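You operate a simulated robot arm through the tools that you are given. There is no shell and no other tool. Be economical: measure what you need, move in short steps, check, and stop when the job is done.

The job below is to be done with a simulated two-armed robot. You get a single attempt, and the scene is never put back.

Task
Fetch the grey sandbag and set it on the back edge of the bench. Then put the red riser on the red panel. Then take the lid off the jar labelled "bobbins" on the top of the long table and lay it down there. Keep to this order.

Only the result counts: the job must be done as asked and must still hold three seconds after the hand-in. Knocking over, shifting, dropping, spilling or breaking anything else fails it. A push-on lid holds only when it is set on centred and level and pressed home; a screw cap is set on level and turned clockwise until tight.

Robot
Two 7-joint arms with fingered hands on one trunk, on a base that drives. Base frame: it is fixed to the floor where the robot stands at the start and does not move with it; the origin is under the middle of the robot, x ahead of it, y to its left, z up. Readings come in mm, degrees, newtons and seconds.
The left shoulder is at the start at [70, 162, 971], the right one opposite. Places, roughly: back edge of the bench [1200, -500, 900]; pink jar, purple jar [-1250, -1500, 1000]; red panel [-1250, -250, 1000]; red riser [-1250, -750, 1000]. Payload 4 kg a hand.
Tool frame (each hand has its own): the origin (TCP) lies between the finger pads and is the grasp point; the fingertips stand 26 mm ahead of it; z points along the fingers, y is the line along which they close. Largest opening 132 mm; the body of the gripper starts 73 mm behind the TCP. The gripper is a hand of 4 fingers: y runs from the thumb to the fingers, the wrist lies at [0, 0, -224] in the tool frame, and closing takes about 1.5 s.
Orientation is that of the tool frame in the base frame, as [roll, pitch, yaw] about the fixed x, y, z axes, in that order (R = Rz(yaw) Ry(pitch) Rx(roll)). With the fingers straight down and closing along the base's y, the tool's x points along the base's -x, its y along +y and its z along -z.

Tools
- The arms move only by the tool apply_moves. It takes "left_rows", "right_rows" or both (then of equal length, played together; a hand with none holds still); each is a list of rows, each a list of 2 entries, a list of its own where there are three numbers: the shift along the base's x, y, z in mm, then the turn, a rotation vector about the base's x, y, z in degrees. In form: [[[tx, ty, tz], [rx, ry, rz]], ...]. A call has 1 to 20 rows; each row shifts and turns the commanded pose from where the row before left it. "left_hand" and "right_hand" are, for a hand that has rows, the finger opening in mm, from 0 to 132, set as the call begins (left out, the last holds). A row lasts 0.2 s, in which the tool goes at most 50 mm and 8.6 degrees; a call with a longer step from one row to the next is refused whole, and so is a gripper value outside its range. A pose out of reach is approached as far as the arm can. The call stops where the force on the tool passes 40 N (or 10 N more than at its start, if that is more) or the arm is blocked; 0.2 s more then pass. Each finger travels about 45 mm/s and halts on what it meets, pressing with about 24 N; the grip force reading is that of the motor and also rises with nothing between the fingers. The clock runs only during rows and for 0.2 s after the last one: add rows that do not move to give the fingers time. The reply holds the time, the measured pose of the TCP, the force on the tool along the base axes, the opening and the grip force, in the units named above and with some noise, with the torque about the TCP (base axes, N m) and any sound that the robot's microphone picked up, and new pictures: "show" is both (left out), scene, wrist or none (wrist: the cameras of the hands that moved).
- Cameras (640 x 400 px; columns grow to the right, rows downward): "scene" is now at [134.5, 15.7, 1198]; the picture's right is [0.19, -0.98, 0.00], its down [-0.59, -0.11, -0.80] and it looks along [0.78, 0.15, -0.60] (base axes); focal length 254 px, centre (320, 200). "left" rides on the left gripper at [-73, 6, -94] in its tool frame; the picture's right is [-0.08, -1.00, 0.00], its down [0.79, -0.06, -0.62] and it looks along [0.61, -0.05, 0.79] (tool axes); focal length 230 px, centre (320, 200). "right" rides on the right gripper at [73, 6, -94] in its tool frame; the picture's right is [-0.08, 1.00, 0.00], its down [-0.79, -0.06, -0.62] and it looks along [-0.61, -0.05, 0.79] (tool axes); focal length 230 px, centre (320, 200).
- move_column(by): slides the trunk up (or, below 0, down) by that many mm; the arms and the scene camera ride with it, the base frame stays. It gives what a move gives, with no picture.
- drive_base(legs): drives the robot by 1 to 6 legs, each [ahead, left, turn to the left] in mm, mm and degrees, along the robot's own axes; the way and the turn of a leg run together, so that a leg with both is an arc; at most 1500 mm and 180 degrees a leg. The arms and the cameras ride along, it lands a little off, and it stops where it bumps. It gives what a move gives, and a new picture of the scene camera.
- preshape(shape, hand): the hand has 4 fingers and takes this shape, open, in about a second: jaw (thumb against the fingers, like two jaws); tri (thumb and two fingers); tip (a fingertip pinch); poke (one finger out to press); point (the index stretched); flat (the hand flat); cup (the hand cupped); fist (a fist). The gripper value then closes the fingers along that shape, each until it touches; the sizes above hold for jaw. It gives what a move gives, with no picture.
- pan_tilt(pan, tilt): turns the head with the scene camera to pan (to the left, within 86 degrees either way) and tilt (down, from -29 to 69), counted from straight ahead of the robot. It gives what a move gives, and a new picture of the scene camera.
- measure_at(camera, pixels): for up to 12 pixels [column, row] of the newest picture of that camera ("zoom" is the newest enlarged one), the place [x, y, z] in the base frame of the surface seen there, good to about 2 mm. No time passes.
- close_up(camera, box): a new picture of the part [left, top, right, bottom] of that camera's present view, enlarged. No time passes.
- job_done(): hands the job in; it is judged then, once.

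Work in short steps. Measure before you move; look again where a grasp or a placing could have gone wrong, and mend it. You have 110 turns and 260 pictures in all, those below and enlarged ones among them. Open the grippers and draw the arms clear of the work before you hand the job in, unless the task says otherwise.

The tools are called after ">>>" as name(argument=value, ...) on one line, values as JSON. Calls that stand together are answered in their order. apply_moves: Moves the arms, as the interface text tells. Its arguments: {"type":"object","properties":{"left_rows":{"type":"array","items":{"type":"array"}},"left_hand":{"type":"number"},"right_rows":{"type":"array","items":{"type":"array"}},"right_hand":{"type":"number"},"show":{"type":"string","enum":["both","scene","wrist","none"]}},"required":[]} The other tools are called the same way: move_column (by) slides the trunk up or down; preshape (shape, hand) gives the hand a shape; drive_base (legs) drives the base; pan_tilt (pan, tilt) turns the head that bears the scene camera; measure_at (camera, pixels) gives the place of the surface under pixels of a picture; close_up (camera, box) takes an enlarged picture of a part of a camera's view; job_done () hands the job in.

At the start:

```text
time_s: 0.0
left_position: [544.0, 376.9, 999.4]
left_tcp_rot: [180.0, -0.1, 179.9]
left_force: [0.4, 0.2, -0.2]
left_wrist_torque: [0.02, -0.01, -0.02]
left_finger_gap: 131.8
left_grasp_force: 0.1
left_shape: jaw
right_position: [558.2, -28.4, 1000.0]
right_tcp_rot: [180.0, 0.0, -180.0]
right_force: [-0.4, -0.5, 0.2]
right_wrist_torque: [0.01, -0.05, 0.04]
right_finger_gap: 131.8
right_grasp_force: 0.1
right_shape: jaw
trunk travel left (down, up): [-450.0, 490.0]
robot x, y, heading: [1.1, 0.9, 0.0]
head pan, tilt: [10.8, 37.2]
```

scene: 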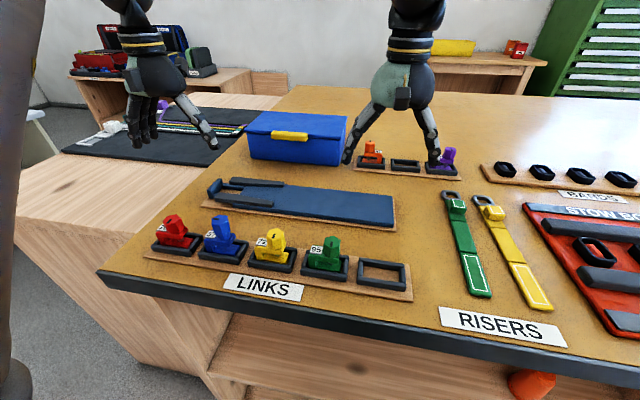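
right: 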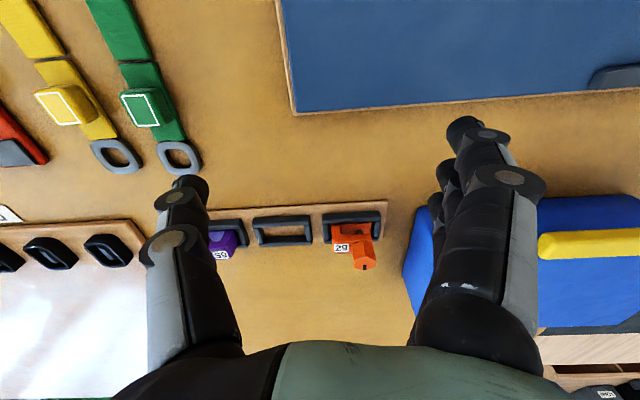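
left: 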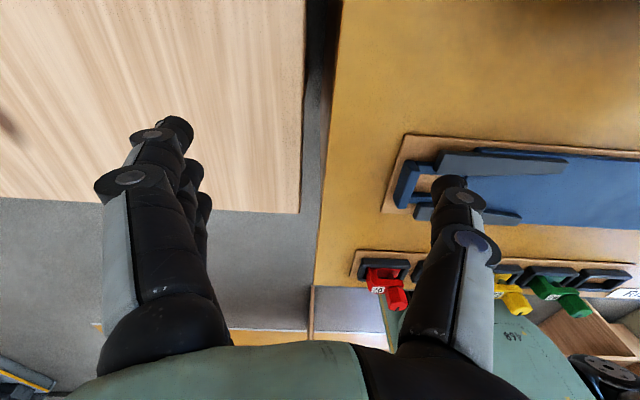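

The first picture shows a bench with links, risers and so on, but no sandbag that I can see. I turn the head to survey the surroundings.

>>> pan_tilt(pan=-50, tilt=30)

>>> pan_tilt(pan=60, tilt=30)

>>> pan_tilt(pan=0, tilt=10)

```text
time_s: 1.3
left_position: [545.4, 377.8, 1000.2]
left_tcp_rot: [-180.0, -0.2, 180.0]
left_force: [-0.1, 0.8, -0.2]
left_wrist_torque: [-0.02, 0.03, 0.01]
left_finger_gap: 131.6
left_grasp_force: 0.0
left_shape: jaw
right_position: [557.3, -28.7, 1000.0]
right_tcp_rot: [-180.0, 0.1, -180.0]
right_force: [-0.2, 0.3, 0.1]
right_wrist_torque: [0.01, 0.03, 0.0]
right_finger_gap: 131.9
right_grasp_force: 0.1
right_shape: jaw
trunk travel left (down, up): [-450.0, 490.0]
robot x, y, heading: [0.6, -3.9, 0.0]
head pan, tilt: [-50.0, 30.0]
```

scene: 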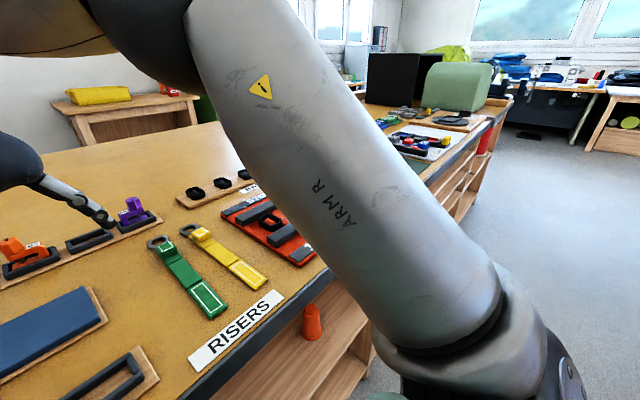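

```text
time_s: 3.2
left_position: [543.1, 378.1, 999.9]
left_tcp_rot: [-179.9, -0.1, -180.0]
left_force: [-0.2, -0.8, -0.3]
left_wrist_torque: [-0.02, 0.03, -0.01]
left_finger_gap: 131.8
left_grasp_force: 0.1
left_shape: jaw
right_position: [558.0, -29.2, 1000.0]
right_tcp_rot: [-179.9, 0.0, 180.0]
right_force: [-0.1, -0.8, 0.0]
right_wrist_torque: [-0.01, 0.02, 0.02]
right_finger_gap: 131.9
right_grasp_force: 0.2
right_shape: jaw
trunk travel left (down, up): [-450.0, 490.0]
robot x, y, heading: [-0.6, -4.6, 0.2]
head pan, tilt: [60.0, 30.0]
```

scene: 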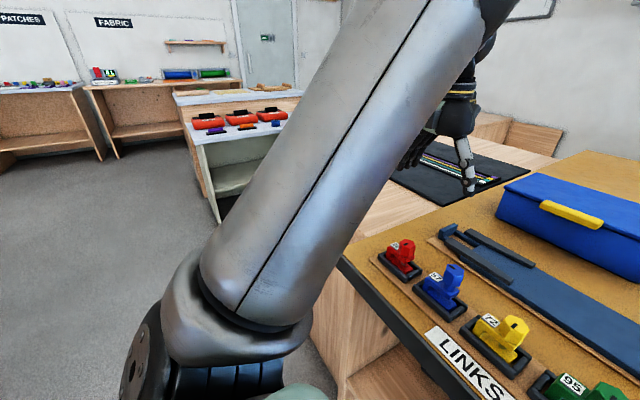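

```text
time_s: 4.5
left_position: [543.6, 377.7, 999.0]
left_tcp_rot: [-180.0, -0.1, -180.0]
left_force: [0.2, -0.7, 0.2]
left_wrist_torque: [-0.02, 0.01, -0.01]
left_finger_gap: 131.8
left_grasp_force: 0.1
left_shape: jaw
right_position: [558.0, -29.2, 999.0]
right_tcp_rot: [179.9, 0.0, 180.0]
right_force: [1.1, 0.2, 0.6]
right_wrist_torque: [-0.01, 0.02, 0.02]
right_finger_gap: 131.9
right_grasp_force: 0.1
right_shape: jaw
trunk travel left (down, up): [-450.0, 490.0]
robot x, y, heading: [3.2, -1.5, 0.3]
head pan, tilt: [0.0, 10.0]
```

scene: 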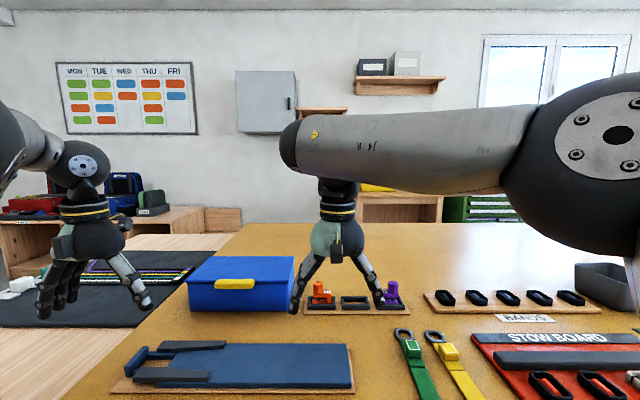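

No sandbag in view yet. I measure the bench's height, back edge, and the grey box at right.

>>> measure_at(camera="scene", pixels=[[500, 225], [260, 225], [420, 228], [605, 285], [420, 300], [100, 350], [520, 250]])

>>> pan_tilt(pan=-80, tilt=25)

>>> pan_tilt(pan=86, tilt=20)

```text
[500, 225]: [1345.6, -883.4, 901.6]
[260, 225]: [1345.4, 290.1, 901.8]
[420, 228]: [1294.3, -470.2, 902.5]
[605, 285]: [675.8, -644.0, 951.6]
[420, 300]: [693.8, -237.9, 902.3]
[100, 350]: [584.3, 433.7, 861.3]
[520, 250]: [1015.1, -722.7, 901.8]
```

```text
time_s: 6.0
left_position: [543.6, 377.7, 999.6]
left_tcp_rot: [180.0, -0.1, 180.0]
left_force: [0.3, -0.1, 1.0]
left_wrist_torque: [0.0, -0.01, 0.0]
left_finger_gap: 131.7
left_grasp_force: 0.0
left_shape: jaw
right_position: [557.9, -28.8, 998.9]
right_tcp_rot: [180.0, 0.0, 179.9]
right_force: [0.3, 0.6, 0.0]
right_wrist_torque: [-0.01, 0.0, 0.0]
right_finger_gap: 131.9
right_grasp_force: 0.0
right_shape: jaw
trunk travel left (down, up): [-450.0, 490.0]
robot x, y, heading: [-0.3, 2.2, -0.0]
head pan, tilt: [-80.0, 25.0]
```

scene: 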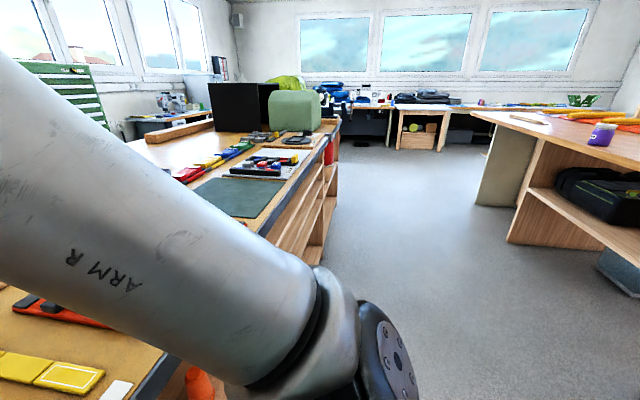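

```text
time_s: 8.6
left_position: [542.9, 377.8, 1000.5]
left_tcp_rot: [-180.0, -0.1, 180.0]
left_force: [-0.1, 0.1, 0.1]
left_wrist_torque: [-0.03, -0.02, -0.01]
left_finger_gap: 131.8
left_grasp_force: 0.1
left_shape: jaw
right_position: [558.0, -27.8, 999.7]
right_tcp_rot: [179.9, 0.0, -180.0]
right_force: [0.2, -0.5, 0.5]
right_wrist_torque: [-0.01, -0.01, -0.01]
right_finger_gap: 131.8
right_grasp_force: 0.1
right_shape: jaw
trunk travel left (down, up): [-450.0, 490.0]
robot x, y, heading: [-1.3, -0.2, -0.2]
head pan, tilt: [85.9, 20.0]
```

scene: 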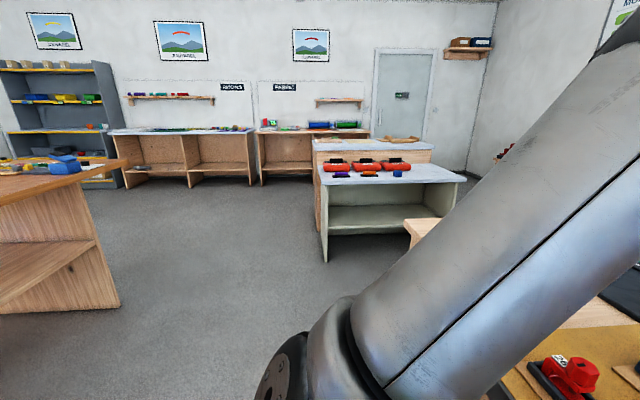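

The long table is behind the robot. I measure its edges before turning, and the bench front edge too.

>>> measure_at(camera="scene", pixels=[[118, 168], [115, 300], [65, 165], [30, 180], [325, 255], [420, 215], [385, 170]])

>>> move_column(by=200)

>>> drive_base(legs=[[0, 0, 90]])

>>> pan_tilt(pan=45, tilt=35)

```text
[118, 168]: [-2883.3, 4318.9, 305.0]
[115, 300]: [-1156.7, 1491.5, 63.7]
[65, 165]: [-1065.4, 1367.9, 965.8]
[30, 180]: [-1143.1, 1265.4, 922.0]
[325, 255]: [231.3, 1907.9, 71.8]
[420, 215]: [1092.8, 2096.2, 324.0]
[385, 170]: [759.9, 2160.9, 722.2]
```

```text
time_s: 10.7
left_position: [544.1, 377.3, 1199.1]
left_tcp_rot: [180.0, -0.1, 180.0]
left_force: [0.8, 0.3, 0.3]
left_wrist_torque: [0.02, -0.01, -0.02]
left_finger_gap: 131.9
left_grasp_force: 0.1
left_shape: jaw
right_position: [558.0, -28.9, 1199.1]
right_tcp_rot: [-179.9, 0.0, -180.0]
right_force: [-0.4, -0.3, -0.3]
right_wrist_torque: [-0.02, 0.04, -0.03]
right_finger_gap: 131.6
right_grasp_force: 0.0
right_shape: jaw
trunk travel left (down, up): [-650.0, 290.0]
robot x, y, heading: [0.9, 1.1, -0.2]
head pan, tilt: [85.9, 20.0]
```

```text
time_s: 14.9
left_position: [-369.2, 549.8, 1199.7]
left_tcp_rot: [-180.0, -0.2, -90.9]
left_force: [0.5, -0.2, -0.3]
left_wrist_torque: [-0.01, -0.01, 0.0]
left_finger_gap: 131.7
left_grasp_force: 0.0
left_shape: jaw
right_position: [38.0, 558.2, 1198.7]
right_tcp_rot: [-180.0, 0.0, -90.8]
right_force: [0.0, -0.5, 0.1]
right_wrist_torque: [0.02, -0.04, -0.01]
right_finger_gap: 131.8
right_grasp_force: 0.0
right_shape: jaw
trunk travel left (down, up): [-650.0, 290.0]
robot x, y, heading: [0.8, -2.9, 89.2]
head pan, tilt: [85.9, 20.0]
```

scene: 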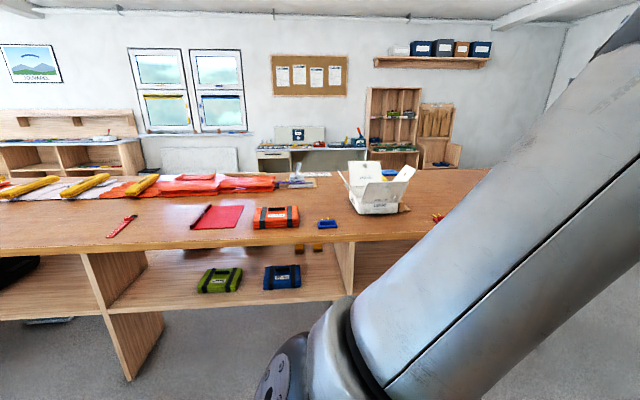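

```text
time_s: 16.0
left_position: [-369.1, 549.5, 1200.6]
left_tcp_rot: [-179.9, -0.2, -90.9]
left_force: [0.7, 0.8, -0.5]
left_wrist_torque: [-0.01, 0.0, -0.01]
left_finger_gap: 131.8
left_grasp_force: 0.1
left_shape: jaw
right_position: [37.7, 556.9, 1198.3]
right_tcp_rot: [-180.0, 0.0, -90.9]
right_force: [0.3, -0.4, 0.6]
right_wrist_torque: [0.01, -0.04, -0.02]
right_finger_gap: 131.9
right_grasp_force: 0.1
right_shape: jaw
trunk travel left (down, up): [-650.0, 290.0]
robot x, y, heading: [-0.3, 0.8, 89.3]
head pan, tilt: [45.0, 35.0]
```

scene: 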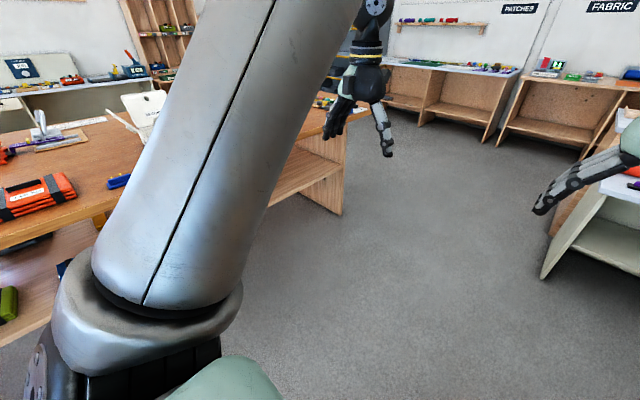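

Orange, green and blue bags are visible on the long table and its shelf. I turn on to face the long table squarely.

>>> drive_base(legs=[[0, 0, 90]])

>>> pan_tilt(pan=0, tilt=25)

>>> pan_tilt(pan=50, tilt=25)

>>> pan_tilt(pan=-50, tilt=25)

```text
time_s: 20.2
left_position: [-557.0, -359.6, 1199.7]
left_tcp_rot: [-179.9, -0.1, -2.0]
left_force: [0.4, -0.3, -0.5]
left_wrist_torque: [0.01, -0.02, 0.02]
left_finger_gap: 131.8
left_grasp_force: 0.0
left_shape: jaw
right_position: [-557.4, 48.6, 1199.1]
right_tcp_rot: [179.9, 0.0, -2.0]
right_force: [-0.5, 0.0, -0.4]
right_wrist_torque: [0.0, 0.0, 0.03]
right_finger_gap: 131.9
right_grasp_force: 0.0
right_shape: jaw
trunk travel left (down, up): [-650.0, 290.0]
robot x, y, heading: [1.8, 1.5, 178.1]
head pan, tilt: [45.0, 35.0]
```

scene: 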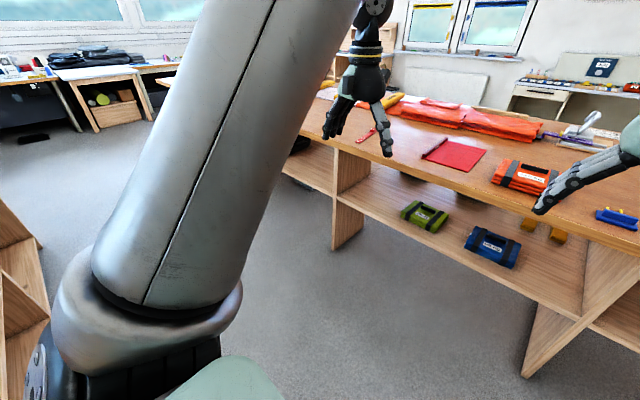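

```text
time_s: 21.3
left_position: [-555.8, -359.7, 1199.7]
left_tcp_rot: [180.0, 0.0, -2.0]
left_force: [0.8, 0.3, -0.2]
left_wrist_torque: [0.0, -0.03, 0.0]
left_finger_gap: 131.9
left_grasp_force: 0.2
left_shape: jaw
right_position: [-556.2, 48.2, 1199.5]
right_tcp_rot: [180.0, 0.0, -1.8]
right_force: [-0.3, 0.0, -0.1]
right_wrist_torque: [0.0, 0.03, 0.01]
right_finger_gap: 131.8
right_grasp_force: 0.0
right_shape: jaw
trunk travel left (down, up): [-650.0, 290.0]
robot x, y, heading: [0.4, -1.0, 178.1]
head pan, tilt: [0.0, 25.0]
```

scene: 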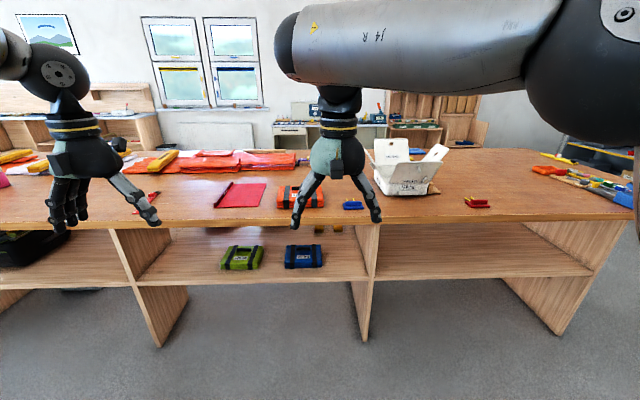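

```text
time_s: 22.5
left_position: [-556.2, -359.2, 1200.0]
left_tcp_rot: [-179.9, -0.2, -2.0]
left_force: [-0.7, 1.4, 0.6]
left_wrist_torque: [0.04, -0.03, -0.02]
left_finger_gap: 132.0
left_grasp_force: 0.0
left_shape: jaw
right_position: [-555.9, 46.9, 1200.1]
right_tcp_rot: [-180.0, 0.0, -1.9]
right_force: [-0.3, 0.2, 0.6]
right_wrist_torque: [0.0, 0.0, 0.01]
right_finger_gap: 131.7
right_grasp_force: 0.0
right_shape: jaw
trunk travel left (down, up): [-650.0, 290.0]
robot x, y, heading: [1.1, -3.3, 178.2]
head pan, tilt: [50.0, 25.0]
```

scene: 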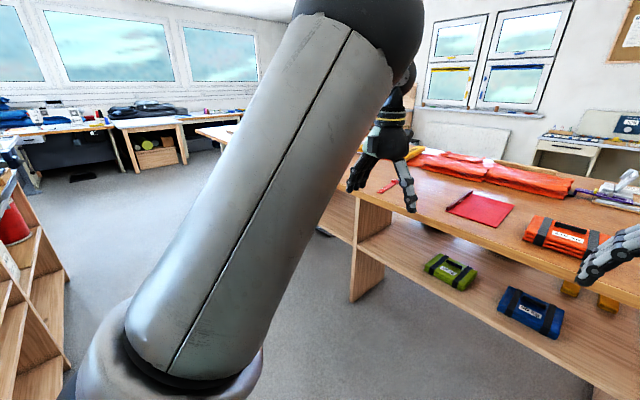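

```text
time_s: 24.2
left_position: [-555.8, -358.7, 1199.7]
left_tcp_rot: [180.0, -0.1, -1.9]
left_force: [0.7, -0.6, 0.7]
left_wrist_torque: [0.01, -0.01, 0.02]
left_finger_gap: 132.0
left_grasp_force: 0.0
left_shape: jaw
right_position: [-557.3, 48.4, 1199.6]
right_tcp_rot: [179.9, 0.0, -2.0]
right_force: [-0.2, -0.5, -0.7]
right_wrist_torque: [-0.01, -0.01, 0.0]
right_finger_gap: 131.7
right_grasp_force: 0.0
right_shape: jaw
trunk travel left (down, up): [-650.0, 290.0]
robot x, y, heading: [5.5, -0.7, 178.3]
head pan, tilt: [-50.0, 25.0]
```

scene: 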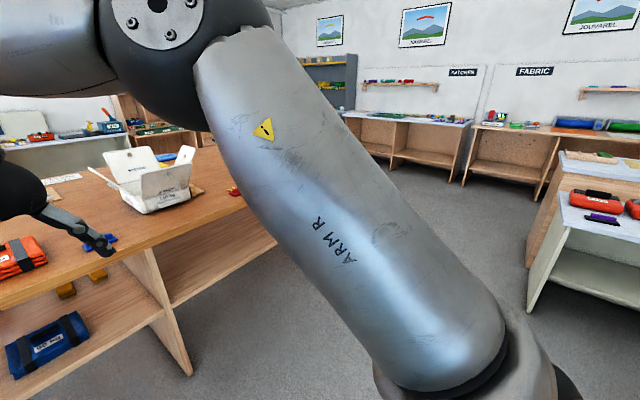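

The red panel (cloth, ~[243,195]) and red strap riser at [147,203] are there. No grey sandbag yet; I slide along the table toward the jars and look about.

>>> drive_base(legs=[[0, 1100, 2]])

>>> pan_tilt(pan=5, tilt=30)

>>> pan_tilt(pan=85, tilt=25)

```text
time_s: 29.9
left_position: [-552.9, -1491.2, 1199.4]
left_tcp_rot: [-179.9, -0.1, 0.5]
left_force: [-0.1, -0.6, -0.4]
left_wrist_torque: [-0.02, -0.04, -0.02]
left_finger_gap: 131.5
left_grasp_force: 0.0
left_shape: jaw
right_position: [-571.4, -1086.4, 1198.9]
right_tcp_rot: [-180.0, -0.1, 0.5]
right_force: [0.6, -0.6, 0.9]
right_wrist_torque: [0.02, 0.04, -0.01]
right_finger_gap: 131.9
right_grasp_force: 0.1
right_shape: jaw
trunk travel left (down, up): [-650.0, 290.0]
robot x, y, heading: [-13.5, -1109.7, -179.6]
head pan, tilt: [-50.0, 25.0]
```

scene: 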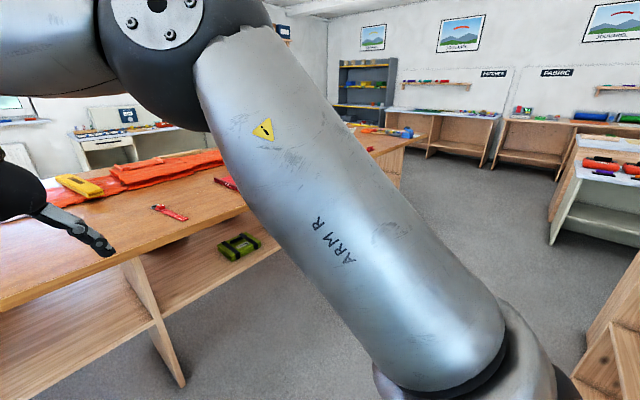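

```text
time_s: 31.1
left_position: [-554.2, -1490.9, 1199.9]
left_tcp_rot: [180.0, -0.1, 0.5]
left_force: [-0.6, 1.0, 0.1]
left_wrist_torque: [-0.02, 0.02, 0.01]
left_finger_gap: 131.8
left_grasp_force: 0.1
left_shape: jaw
right_position: [-571.6, -1086.8, 1199.9]
right_tcp_rot: [-180.0, 0.0, 0.5]
right_force: [-0.1, 0.8, 0.5]
right_wrist_torque: [0.0, -0.01, -0.01]
right_finger_gap: 131.7
right_grasp_force: 0.1
right_shape: jaw
trunk travel left (down, up): [-650.0, 290.0]
robot x, y, heading: [-12.7, -1109.4, -179.2]
head pan, tilt: [5.0, 30.0]
```

scene: 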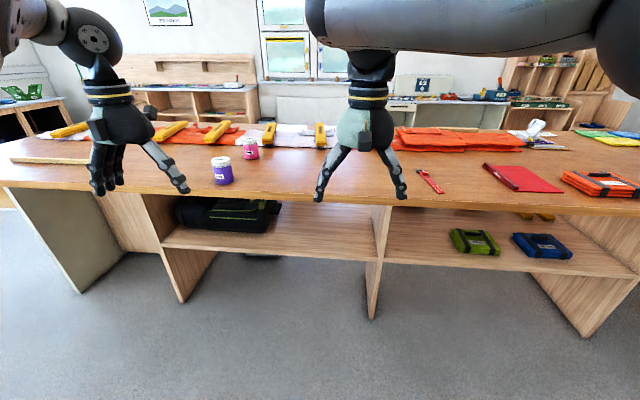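

```text
time_s: 32.7
left_position: [-553.0, -1491.9, 1200.3]
left_tcp_rot: [180.0, -0.1, 0.6]
left_force: [0.4, 0.0, -1.3]
left_wrist_torque: [0.0, -0.01, -0.04]
left_finger_gap: 131.7
left_grasp_force: 0.2
left_shape: jaw
right_position: [-571.0, -1086.2, 1198.8]
right_tcp_rot: [-180.0, 0.0, 0.6]
right_force: [-0.6, 0.9, -0.1]
right_wrist_torque: [-0.02, -0.03, 0.0]
right_finger_gap: 131.9
right_grasp_force: 0.0
right_shape: jaw
trunk travel left (down, up): [-650.0, 290.0]
robot x, y, heading: [-11.9, -1110.3, -179.3]
head pan, tilt: [85.0, 25.0]
```

scene: 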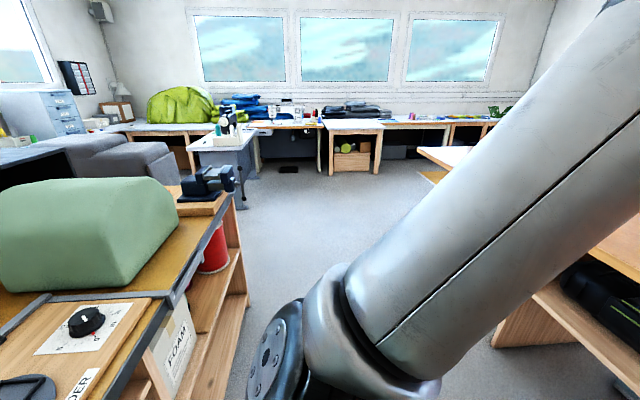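

Jars found (purple [222,172], pink [250,150]). Still no sandbag, so I enlarge this view and then turn to see the bench side from here.

>>> close_up(camera="scene", box=[0, 80, 320, 280])

>>> drive_base(legs=[[0, 0, 130]])

>>> pan_tilt(pan=0, tilt=25)

>>> pan_tilt(pan=60, tilt=30)

```text
2.00 times, centred on (160, 180) of scene
```

zoom: 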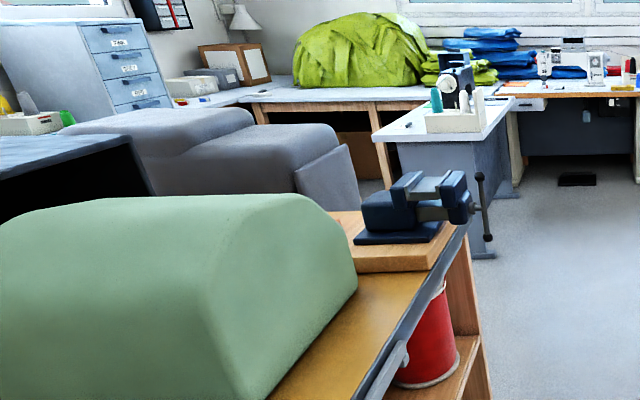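

```text
time_s: 38.5
left_position: [632.7, -1257.0, 1200.6]
left_tcp_rot: [180.0, -0.1, 132.3]
left_force: [0.1, 0.2, 0.0]
left_wrist_torque: [0.01, -0.01, -0.04]
left_finger_gap: 131.9
left_grasp_force: 0.0
left_shape: jaw
right_position: [342.2, -1541.5, 1199.8]
right_tcp_rot: [179.9, 0.1, 132.3]
right_force: [1.7, -0.6, 0.3]
right_wrist_torque: [-0.01, 0.02, 0.0]
right_finger_gap: 131.8
right_grasp_force: 0.1
right_shape: jaw
trunk travel left (down, up): [-650.0, 290.0]
robot x, y, heading: [-11.3, -1110.4, -47.6]
head pan, tilt: [85.0, 25.0]
```

scene: 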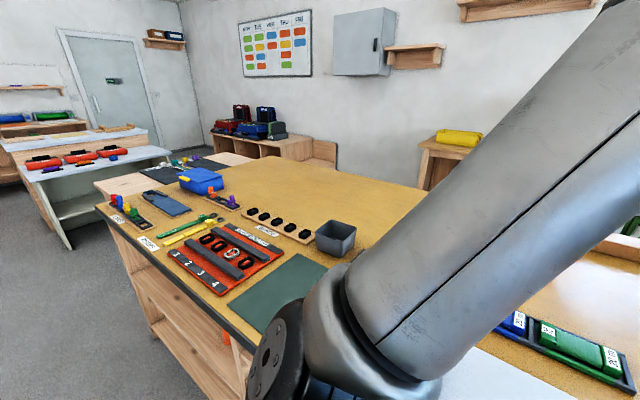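

```text
time_s: 40.1
left_position: [631.6, -1257.1, 1199.7]
left_tcp_rot: [180.0, -0.1, 132.3]
left_force: [-0.1, 0.3, -0.1]
left_wrist_torque: [0.03, 0.01, 0.01]
left_finger_gap: 131.8
left_grasp_force: 0.2
left_shape: jaw
right_position: [341.7, -1542.1, 1199.7]
right_tcp_rot: [-180.0, 0.1, 132.3]
right_force: [-0.4, 0.2, 1.0]
right_wrist_torque: [0.0, -0.01, -0.03]
right_finger_gap: 131.5
right_grasp_force: 0.0
right_shape: jaw
trunk travel left (down, up): [-650.0, 290.0]
robot x, y, heading: [-10.4, -1110.5, -47.9]
head pan, tilt: [0.0, 25.0]
```

scene: 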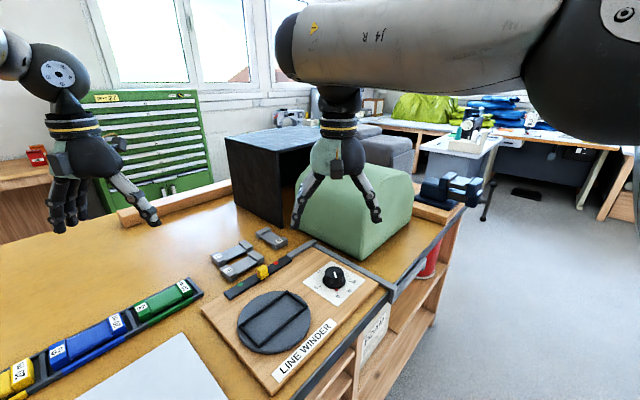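

```text
time_s: 41.4
left_position: [631.3, -1257.2, 1199.9]
left_tcp_rot: [180.0, 0.0, 132.3]
left_force: [-0.6, 0.5, -0.3]
left_wrist_torque: [0.01, 0.02, 0.0]
left_finger_gap: 131.9
left_grasp_force: 0.0
left_shape: jaw
right_position: [342.1, -1541.7, 1199.7]
right_tcp_rot: [-180.0, 0.0, 132.2]
right_force: [0.1, -0.5, 0.0]
right_wrist_torque: [0.0, -0.02, 0.0]
right_finger_gap: 131.8
right_grasp_force: 0.0
right_shape: jaw
trunk travel left (down, up): [-650.0, 290.0]
robot x, y, heading: [-15.6, -1110.2, -47.7]
head pan, tilt: [60.0, 30.0]
```

scene: 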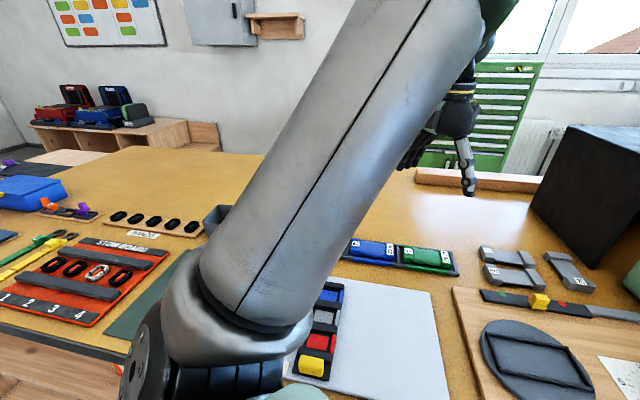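

Trays on the bench hold coloured blocks, one of them grey at [325,320]. I enlarge the parts of this view.

>>> close_up(camera="scene", box=[270, 220, 430, 400])

>>> close_up(camera="scene", box=[440, 220, 640, 345])

>>> close_up(camera="scene", box=[0, 60, 220, 200])

```text
2.22 times, centred on (350, 310) of scene
```

zoom: 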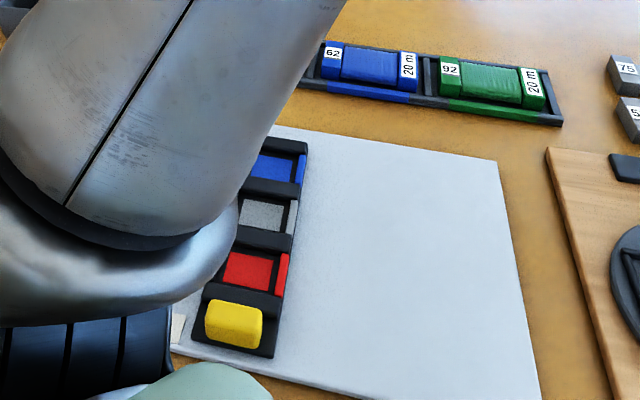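

```text
3.20 times, centred on (540, 282) of scene
```

zoom: 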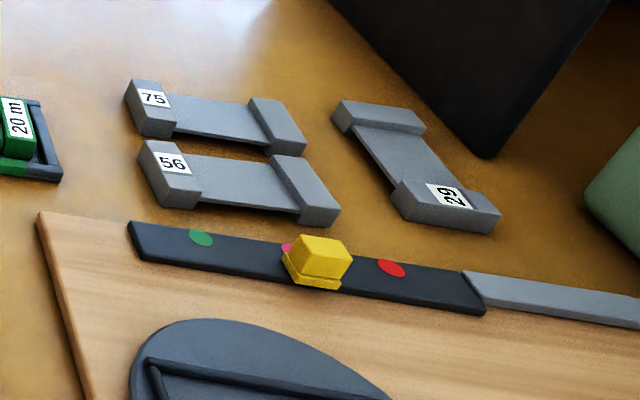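

```text
2.86 times, centred on (110, 130) of scene
```

zoom: 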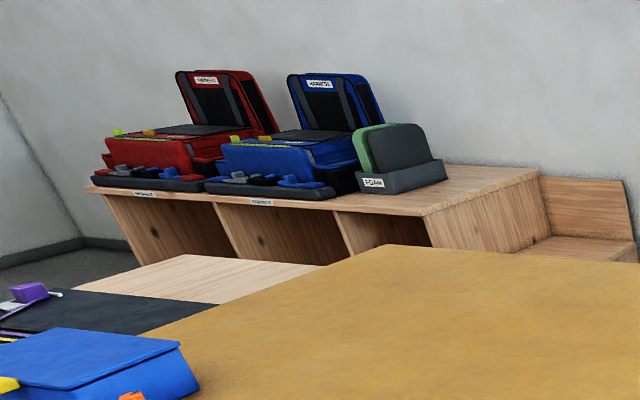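

Nothing sandbag-like there. I turn to face the bench and back off to look at the compartments below it.

>>> drive_base(legs=[[0, 0, 48], [-250, 0, 0]])

>>> pan_tilt(pan=25, tilt=35)

>>> pan_tilt(pan=-20, tilt=35)

```text
time_s: 45.5
left_position: [275.9, -726.9, 1199.3]
left_tcp_rot: [179.9, 0.0, -179.1]
left_force: [0.1, -0.6, 0.1]
left_wrist_torque: [-0.02, 0.04, 0.02]
left_finger_gap: 131.9
left_grasp_force: 0.1
left_shape: jaw
right_position: [297.2, -1133.3, 1199.0]
right_tcp_rot: [-179.9, -0.1, -179.0]
right_force: [-0.1, 1.5, -0.4]
right_wrist_torque: [-0.03, -0.02, -0.03]
right_finger_gap: 131.6
right_grasp_force: 0.1
right_shape: jaw
trunk travel left (down, up): [-650.0, 290.0]
robot x, y, heading: [-262.3, -1116.0, 0.8]
head pan, tilt: [60.0, 30.0]
```

scene: 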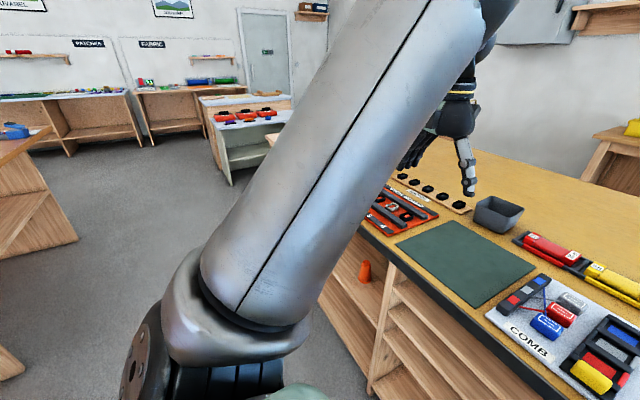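

```text
time_s: 46.5
left_position: [275.3, -726.7, 1200.0]
left_tcp_rot: [180.0, -0.1, -179.0]
left_force: [0.2, -0.8, -0.8]
left_wrist_torque: [0.03, 0.02, -0.03]
left_finger_gap: 132.1
left_grasp_force: 0.1
left_shape: jaw
right_position: [296.3, -1133.2, 1199.7]
right_tcp_rot: [-179.9, -0.1, -179.0]
right_force: [-0.5, -0.7, -0.3]
right_wrist_torque: [0.0, -0.02, -0.01]
right_finger_gap: 131.9
right_grasp_force: 0.1
right_shape: jaw
trunk travel left (down, up): [-650.0, 290.0]
robot x, y, heading: [-259.9, -1114.8, 0.8]
head pan, tilt: [25.0, 35.0]
```

scene: 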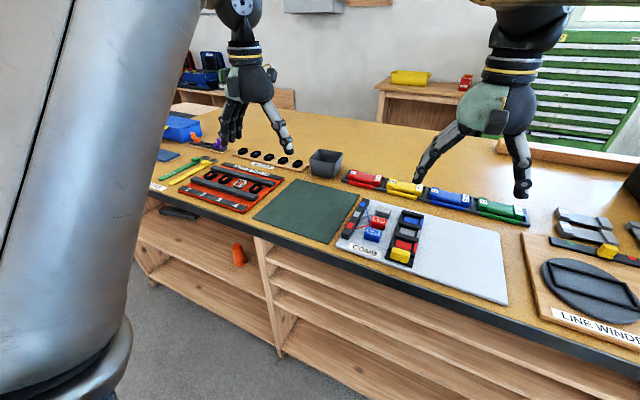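

```text
time_s: 47.6
left_position: [276.0, -725.6, 1199.5]
left_tcp_rot: [-179.9, -0.1, -179.1]
left_force: [0.1, -0.4, -0.6]
left_wrist_torque: [0.0, -0.03, 0.02]
left_finger_gap: 131.7
left_grasp_force: 0.0
left_shape: jaw
right_position: [295.6, -1133.4, 1199.1]
right_tcp_rot: [-179.8, 0.0, -179.1]
right_force: [-0.1, 0.3, -0.9]
right_wrist_torque: [0.02, 0.02, 0.02]
right_finger_gap: 131.8
right_grasp_force: 0.1
right_shape: jaw
trunk travel left (down, up): [-650.0, 290.0]
robot x, y, heading: [-258.8, -1108.2, 0.9]
head pan, tilt: [-20.0, 35.0]
```

scene: 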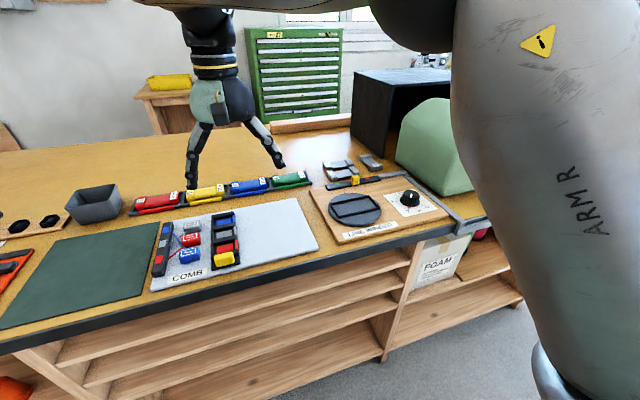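

In the previous picture a dark object lay under the bench at [180,212], left of the orange one. I look at it closely.

>>> pan_tilt(pan=35, tilt=45)

>>> close_up(camera="scene", box=[160, 80, 420, 245])

```text
time_s: 48.8
left_position: [275.3, -728.4, 1199.5]
left_tcp_rot: [-180.0, -0.1, -179.1]
left_force: [0.3, -0.2, -0.7]
left_wrist_torque: [0.0, 0.0, 0.0]
left_finger_gap: 131.6
left_grasp_force: 0.1
left_shape: jaw
right_position: [296.0, -1133.1, 1199.2]
right_tcp_rot: [-180.0, 0.0, -179.0]
right_force: [-0.2, -0.5, -0.2]
right_wrist_torque: [-0.03, 0.03, -0.01]
right_finger_gap: 132.0
right_grasp_force: 0.1
right_shape: jaw
trunk travel left (down, up): [-650.0, 290.0]
robot x, y, heading: [-260.3, -1112.3, 1.0]
head pan, tilt: [35.0, 45.0]
```

scene: 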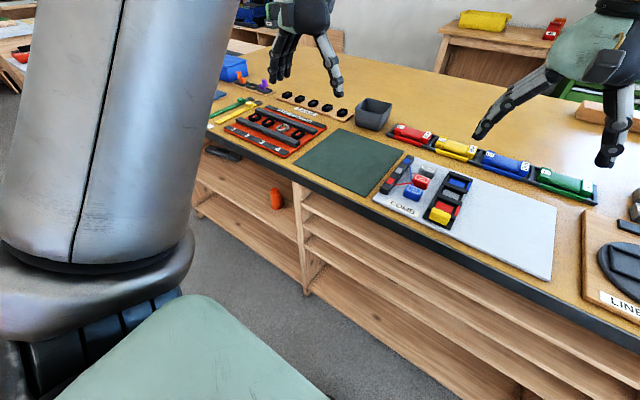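

```text
2.42 times, centred on (290, 162) of scene
```

zoom: 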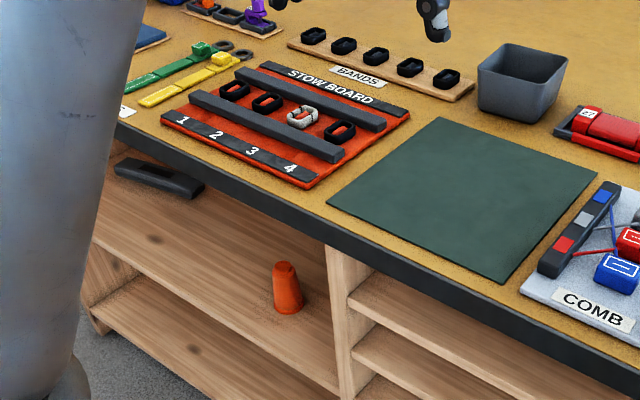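

A charcoal object sits on the bench shelf. I measure it and the bench edge before moving.

>>> measure_at(camera="zoom", pixels=[[120, 165], [160, 180], [200, 190], [160, 140], [285, 290], [500, 275], [440, 280]])

>>> drive_base(legs=[[-150, 800, 0]])

>>> pan_tilt(pan=0, tilt=40)

```text
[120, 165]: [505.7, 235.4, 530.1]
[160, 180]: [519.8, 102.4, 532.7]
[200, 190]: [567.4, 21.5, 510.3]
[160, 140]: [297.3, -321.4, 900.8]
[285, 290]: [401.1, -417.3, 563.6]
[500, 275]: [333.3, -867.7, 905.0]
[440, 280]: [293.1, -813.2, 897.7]
```

```text
time_s: 53.2
left_position: [115.1, 64.0, 1199.9]
left_tcp_rot: [-179.9, -0.1, -179.6]
left_force: [-0.2, 0.0, -0.5]
left_wrist_torque: [-0.02, -0.01, -0.02]
left_finger_gap: 131.7
left_grasp_force: 0.1
left_shape: jaw
right_position: [132.3, -341.8, 1199.6]
right_tcp_rot: [179.9, 0.0, -179.6]
right_force: [-1.3, 0.5, -0.5]
right_wrist_torque: [0.01, 0.02, -0.01]
right_finger_gap: 131.8
right_grasp_force: 0.1
right_shape: jaw
trunk travel left (down, up): [-650.0, 290.0]
robot x, y, heading: [-426.3, -318.7, 0.3]
head pan, tilt: [35.0, 45.0]
```

scene: 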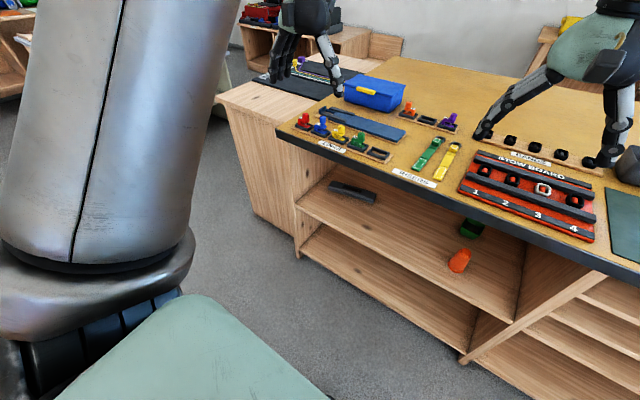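

```text
time_s: 54.2
left_position: [114.8, 63.7, 1198.9]
left_tcp_rot: [180.0, -0.2, -179.7]
left_force: [0.3, -0.7, -0.2]
left_wrist_torque: [-0.03, -0.02, 0.01]
left_finger_gap: 131.8
left_grasp_force: 0.1
left_shape: jaw
right_position: [133.0, -343.7, 1199.7]
right_tcp_rot: [179.9, 0.0, -179.5]
right_force: [0.1, 1.2, -0.1]
right_wrist_torque: [0.02, 0.02, 0.0]
right_finger_gap: 131.6
right_grasp_force: 0.1
right_shape: jaw
trunk travel left (down, up): [-650.0, 290.0]
robot x, y, heading: [-429.2, -318.1, 0.4]
head pan, tilt: [0.0, 40.0]
```

scene: 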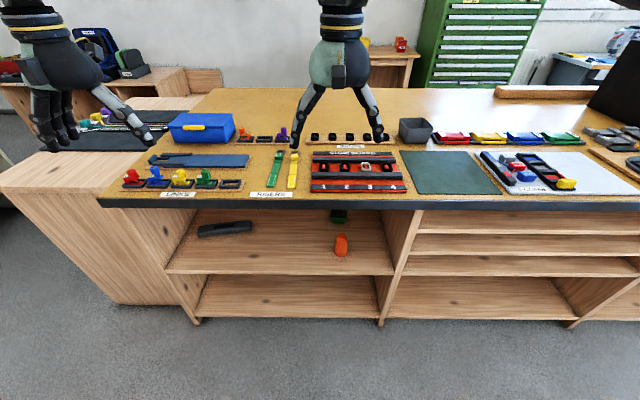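

I lower the trunk to see deeper into the shelves.

>>> move_column(by=-450)

>>> pan_tilt(pan=0, tilt=30)

>>> pan_tilt(pan=-45, tilt=20)

>>> pan_tilt(pan=60, tilt=15)

```text
refused: -450 is not a number from -400 to 400
```

```text
time_s: 54.9
left_position: [113.8, 64.1, 1199.9]
left_tcp_rot: [180.0, -0.2, -179.6]
left_force: [-0.9, 1.2, 1.0]
left_wrist_torque: [0.01, -0.01, 0.0]
left_finger_gap: 131.6
left_grasp_force: 0.1
left_shape: jaw
right_position: [133.7, -341.7, 1199.4]
right_tcp_rot: [-179.9, 0.0, -179.6]
right_force: [-0.2, 0.0, -0.8]
right_wrist_torque: [0.03, -0.02, -0.02]
right_finger_gap: 131.9
right_grasp_force: 0.1
right_shape: jaw
trunk travel left (down, up): [-650.0, 290.0]
robot x, y, heading: [-425.2, -319.8, 0.6]
head pan, tilt: [0.0, 30.0]
```

scene: 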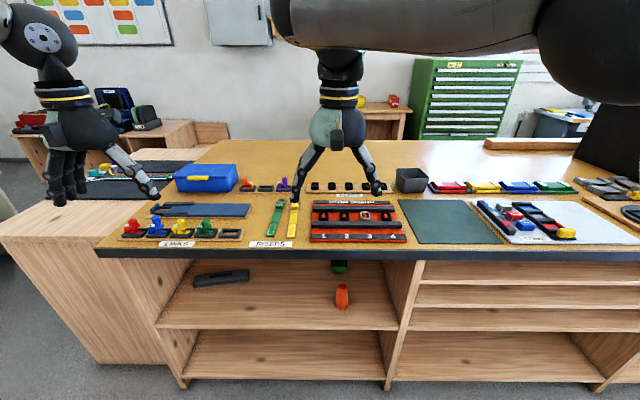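

```text
time_s: 56.0
left_position: [114.7, 65.4, 1199.4]
left_tcp_rot: [-180.0, -0.1, -179.6]
left_force: [-0.1, 0.2, 0.6]
left_wrist_torque: [0.0, -0.02, 0.01]
left_finger_gap: 131.9
left_grasp_force: 0.1
left_shape: jaw
right_position: [132.3, -341.7, 1198.5]
right_tcp_rot: [-179.9, 0.0, -179.6]
right_force: [-0.4, -0.5, 1.4]
right_wrist_torque: [0.03, 0.0, 0.01]
right_finger_gap: 131.8
right_grasp_force: 0.0
right_shape: jaw
trunk travel left (down, up): [-650.0, 290.0]
robot x, y, heading: [-424.7, -318.2, 0.4]
head pan, tilt: [-45.0, 20.0]
```

scene: 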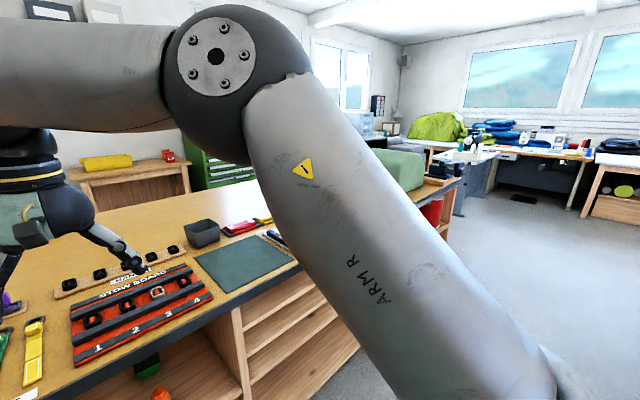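

```text
time_s: 57.9
left_position: [115.2, 63.6, 1200.2]
left_tcp_rot: [-179.9, 0.0, -179.6]
left_force: [0.0, 0.1, -0.6]
left_wrist_torque: [0.02, 0.01, 0.01]
left_finger_gap: 131.7
left_grasp_force: 0.0
left_shape: jaw
right_position: [132.4, -342.0, 1199.4]
right_tcp_rot: [-179.9, 0.0, -179.6]
right_force: [-1.2, -0.5, 0.2]
right_wrist_torque: [0.03, -0.01, 0.0]
right_finger_gap: 131.9
right_grasp_force: 0.0
right_shape: jaw
trunk travel left (down, up): [-650.0, 290.0]
robot x, y, heading: [-428.3, -321.0, 0.5]
head pan, tilt: [60.0, 15.0]
```

scene: 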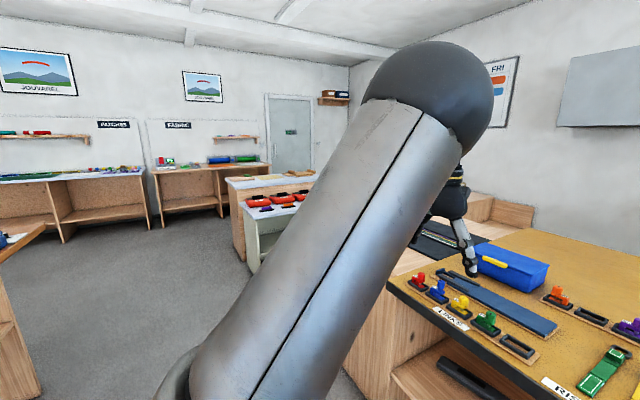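

I lower by 400 and look into the shelf, then the stools beyond.

>>> move_column(by=-400)

>>> pan_tilt(pan=5, tilt=25)

>>> pan_tilt(pan=-50, tilt=20)

```text
time_s: 61.7
left_position: [114.6, 64.0, 800.6]
left_tcp_rot: [180.0, -0.1, -179.5]
left_force: [0.4, -0.6, -0.3]
left_wrist_torque: [0.03, 0.04, 0.0]
left_finger_gap: 132.1
left_grasp_force: 0.1
left_shape: jaw
right_position: [131.7, -342.3, 799.3]
right_tcp_rot: [-179.8, 0.1, -179.7]
right_force: [-0.2, -0.4, 0.6]
right_wrist_torque: [0.01, -0.01, -0.01]
right_finger_gap: 131.8
right_grasp_force: 0.1
right_shape: jaw
trunk travel left (down, up): [-250.0, 690.0]
robot x, y, heading: [-425.5, -318.1, 0.5]
head pan, tilt: [60.0, 15.0]
```

```text
time_s: 62.9
left_position: [115.6, 65.0, 799.7]
left_tcp_rot: [-180.0, 0.0, -179.6]
left_force: [-0.1, -0.2, 0.1]
left_wrist_torque: [-0.01, 0.02, 0.02]
left_finger_gap: 131.6
left_grasp_force: 0.1
left_shape: jaw
right_position: [131.7, -342.0, 798.9]
right_tcp_rot: [-179.9, 0.0, -179.6]
right_force: [-0.1, 0.1, 0.6]
right_wrist_torque: [0.05, 0.01, -0.01]
right_finger_gap: 131.9
right_grasp_force: 0.0
right_shape: jaw
trunk travel left (down, up): [-250.0, 690.0]
robot x, y, heading: [-426.9, -316.7, 0.7]
head pan, tilt: [5.0, 25.0]
```

scene: 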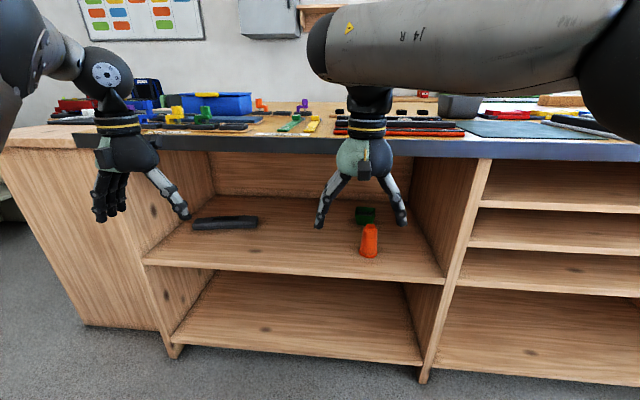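

```text
time_s: 64.2
left_position: [115.0, 65.3, 799.7]
left_tcp_rot: [179.9, 0.0, -179.6]
left_force: [-0.8, 0.5, -0.7]
left_wrist_torque: [-0.02, 0.0, -0.03]
left_finger_gap: 131.9
left_grasp_force: 0.1
left_shape: jaw
right_position: [131.2, -342.1, 799.3]
right_tcp_rot: [-179.8, 0.0, -179.6]
right_force: [0.2, -0.1, 1.0]
right_wrist_torque: [-0.01, 0.0, 0.0]
right_finger_gap: 131.8
right_grasp_force: 0.0
right_shape: jaw
trunk travel left (down, up): [-250.0, 690.0]
robot x, y, heading: [-427.7, -319.9, 0.2]
head pan, tilt: [-50.0, 20.0]
```

scene: 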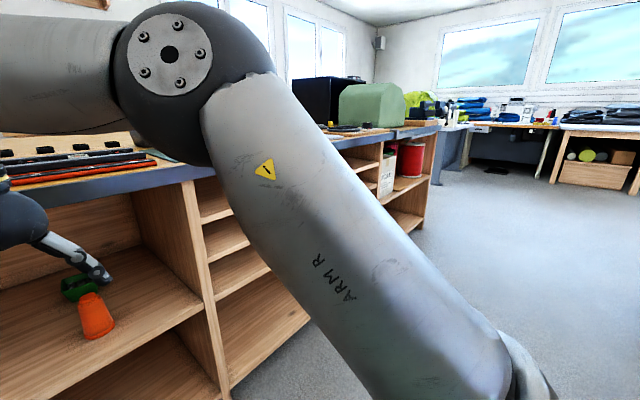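

Nothing there. I look north at the orange strapped bags on the white table and zoom in.

>>> move_column(by=300)

>>> drive_base(legs=[[0, 400, 80]])

>>> pan_tilt(pan=-5, tilt=15)

>>> close_up(camera="scene", box=[160, 100, 480, 300])

```text
time_s: 67.2
left_position: [115.0, 64.6, 1099.2]
left_tcp_rot: [-180.0, -0.1, -179.6]
left_force: [0.0, -0.5, 0.4]
left_wrist_torque: [0.02, 0.0, -0.02]
left_finger_gap: 131.7
left_grasp_force: 0.0
left_shape: jaw
right_position: [132.4, -342.1, 1098.8]
right_tcp_rot: [-179.9, 0.0, -179.7]
right_force: [0.6, 0.4, 0.4]
right_wrist_torque: [0.02, -0.02, 0.0]
right_finger_gap: 131.9
right_grasp_force: 0.0
right_shape: jaw
trunk travel left (down, up): [-550.0, 390.0]
robot x, y, heading: [-425.8, -317.1, 0.6]
head pan, tilt: [-50.0, 20.0]
```

```text
time_s: 71.0
left_position: [-943.8, 571.1, 1100.2]
left_tcp_rot: [-179.9, -0.1, -100.1]
left_force: [0.4, -0.6, 0.0]
left_wrist_torque: [0.0, -0.02, 0.03]
left_finger_gap: 131.7
left_grasp_force: 0.1
left_shape: jaw
right_position: [-541.6, 512.8, 1099.6]
right_tcp_rot: [-179.9, 0.0, -100.3]
right_force: [-0.3, 0.3, 0.1]
right_wrist_torque: [0.0, -0.02, 0.01]
right_finger_gap: 131.9
right_grasp_force: 0.1
right_shape: jaw
trunk travel left (down, up): [-550.0, 390.0]
robot x, y, heading: [-668.3, -28.3, 79.6]
head pan, tilt: [-50.0, 20.0]
cut short: leg 1
```

scene: 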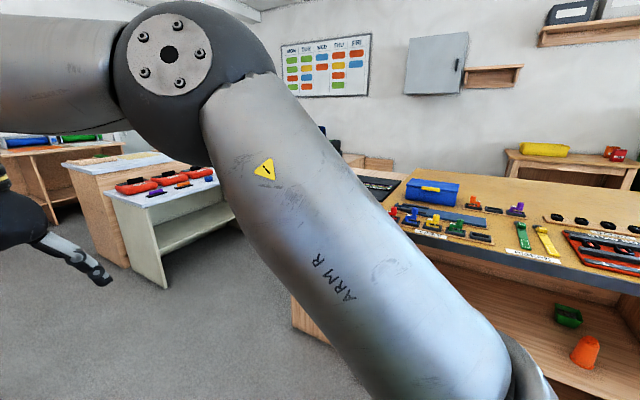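

```text
time_s: 72.1
left_position: [-944.2, 571.2, 1098.5]
left_tcp_rot: [180.0, -0.1, -100.2]
left_force: [0.7, -0.6, -0.2]
left_wrist_torque: [0.0, 0.0, -0.03]
left_finger_gap: 131.7
left_grasp_force: 0.1
left_shape: jaw
right_position: [-540.4, 513.4, 1099.1]
right_tcp_rot: [-179.8, 0.0, -100.2]
right_force: [-0.2, -0.1, -0.1]
right_wrist_torque: [-0.02, 0.03, 0.02]
right_finger_gap: 132.0
right_grasp_force: 0.0
right_shape: jaw
trunk travel left (down, up): [-550.0, 390.0]
robot x, y, heading: [-669.0, -33.6, 79.9]
head pan, tilt: [-5.0, 15.0]
```

scene: 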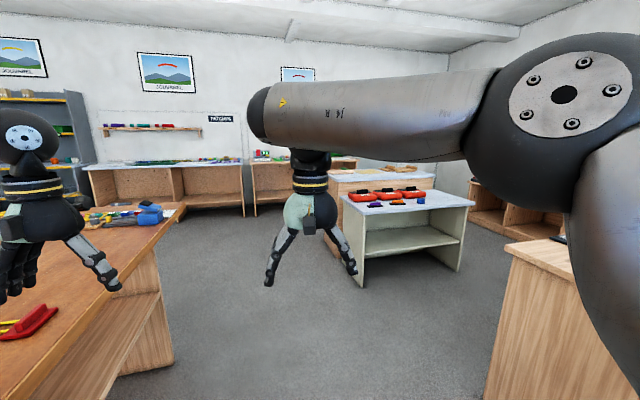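

```text
2.00 times, centred on (320, 200) of scene
```

zoom: 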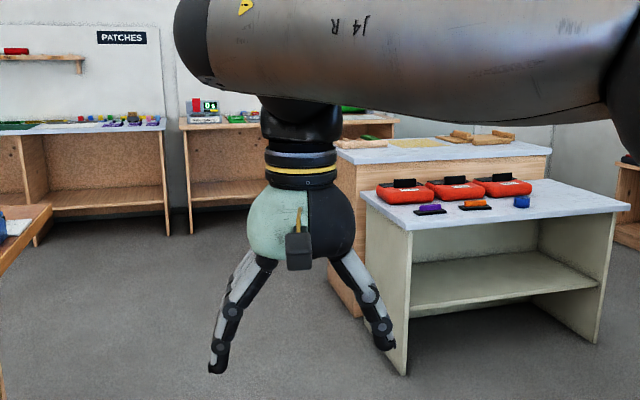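

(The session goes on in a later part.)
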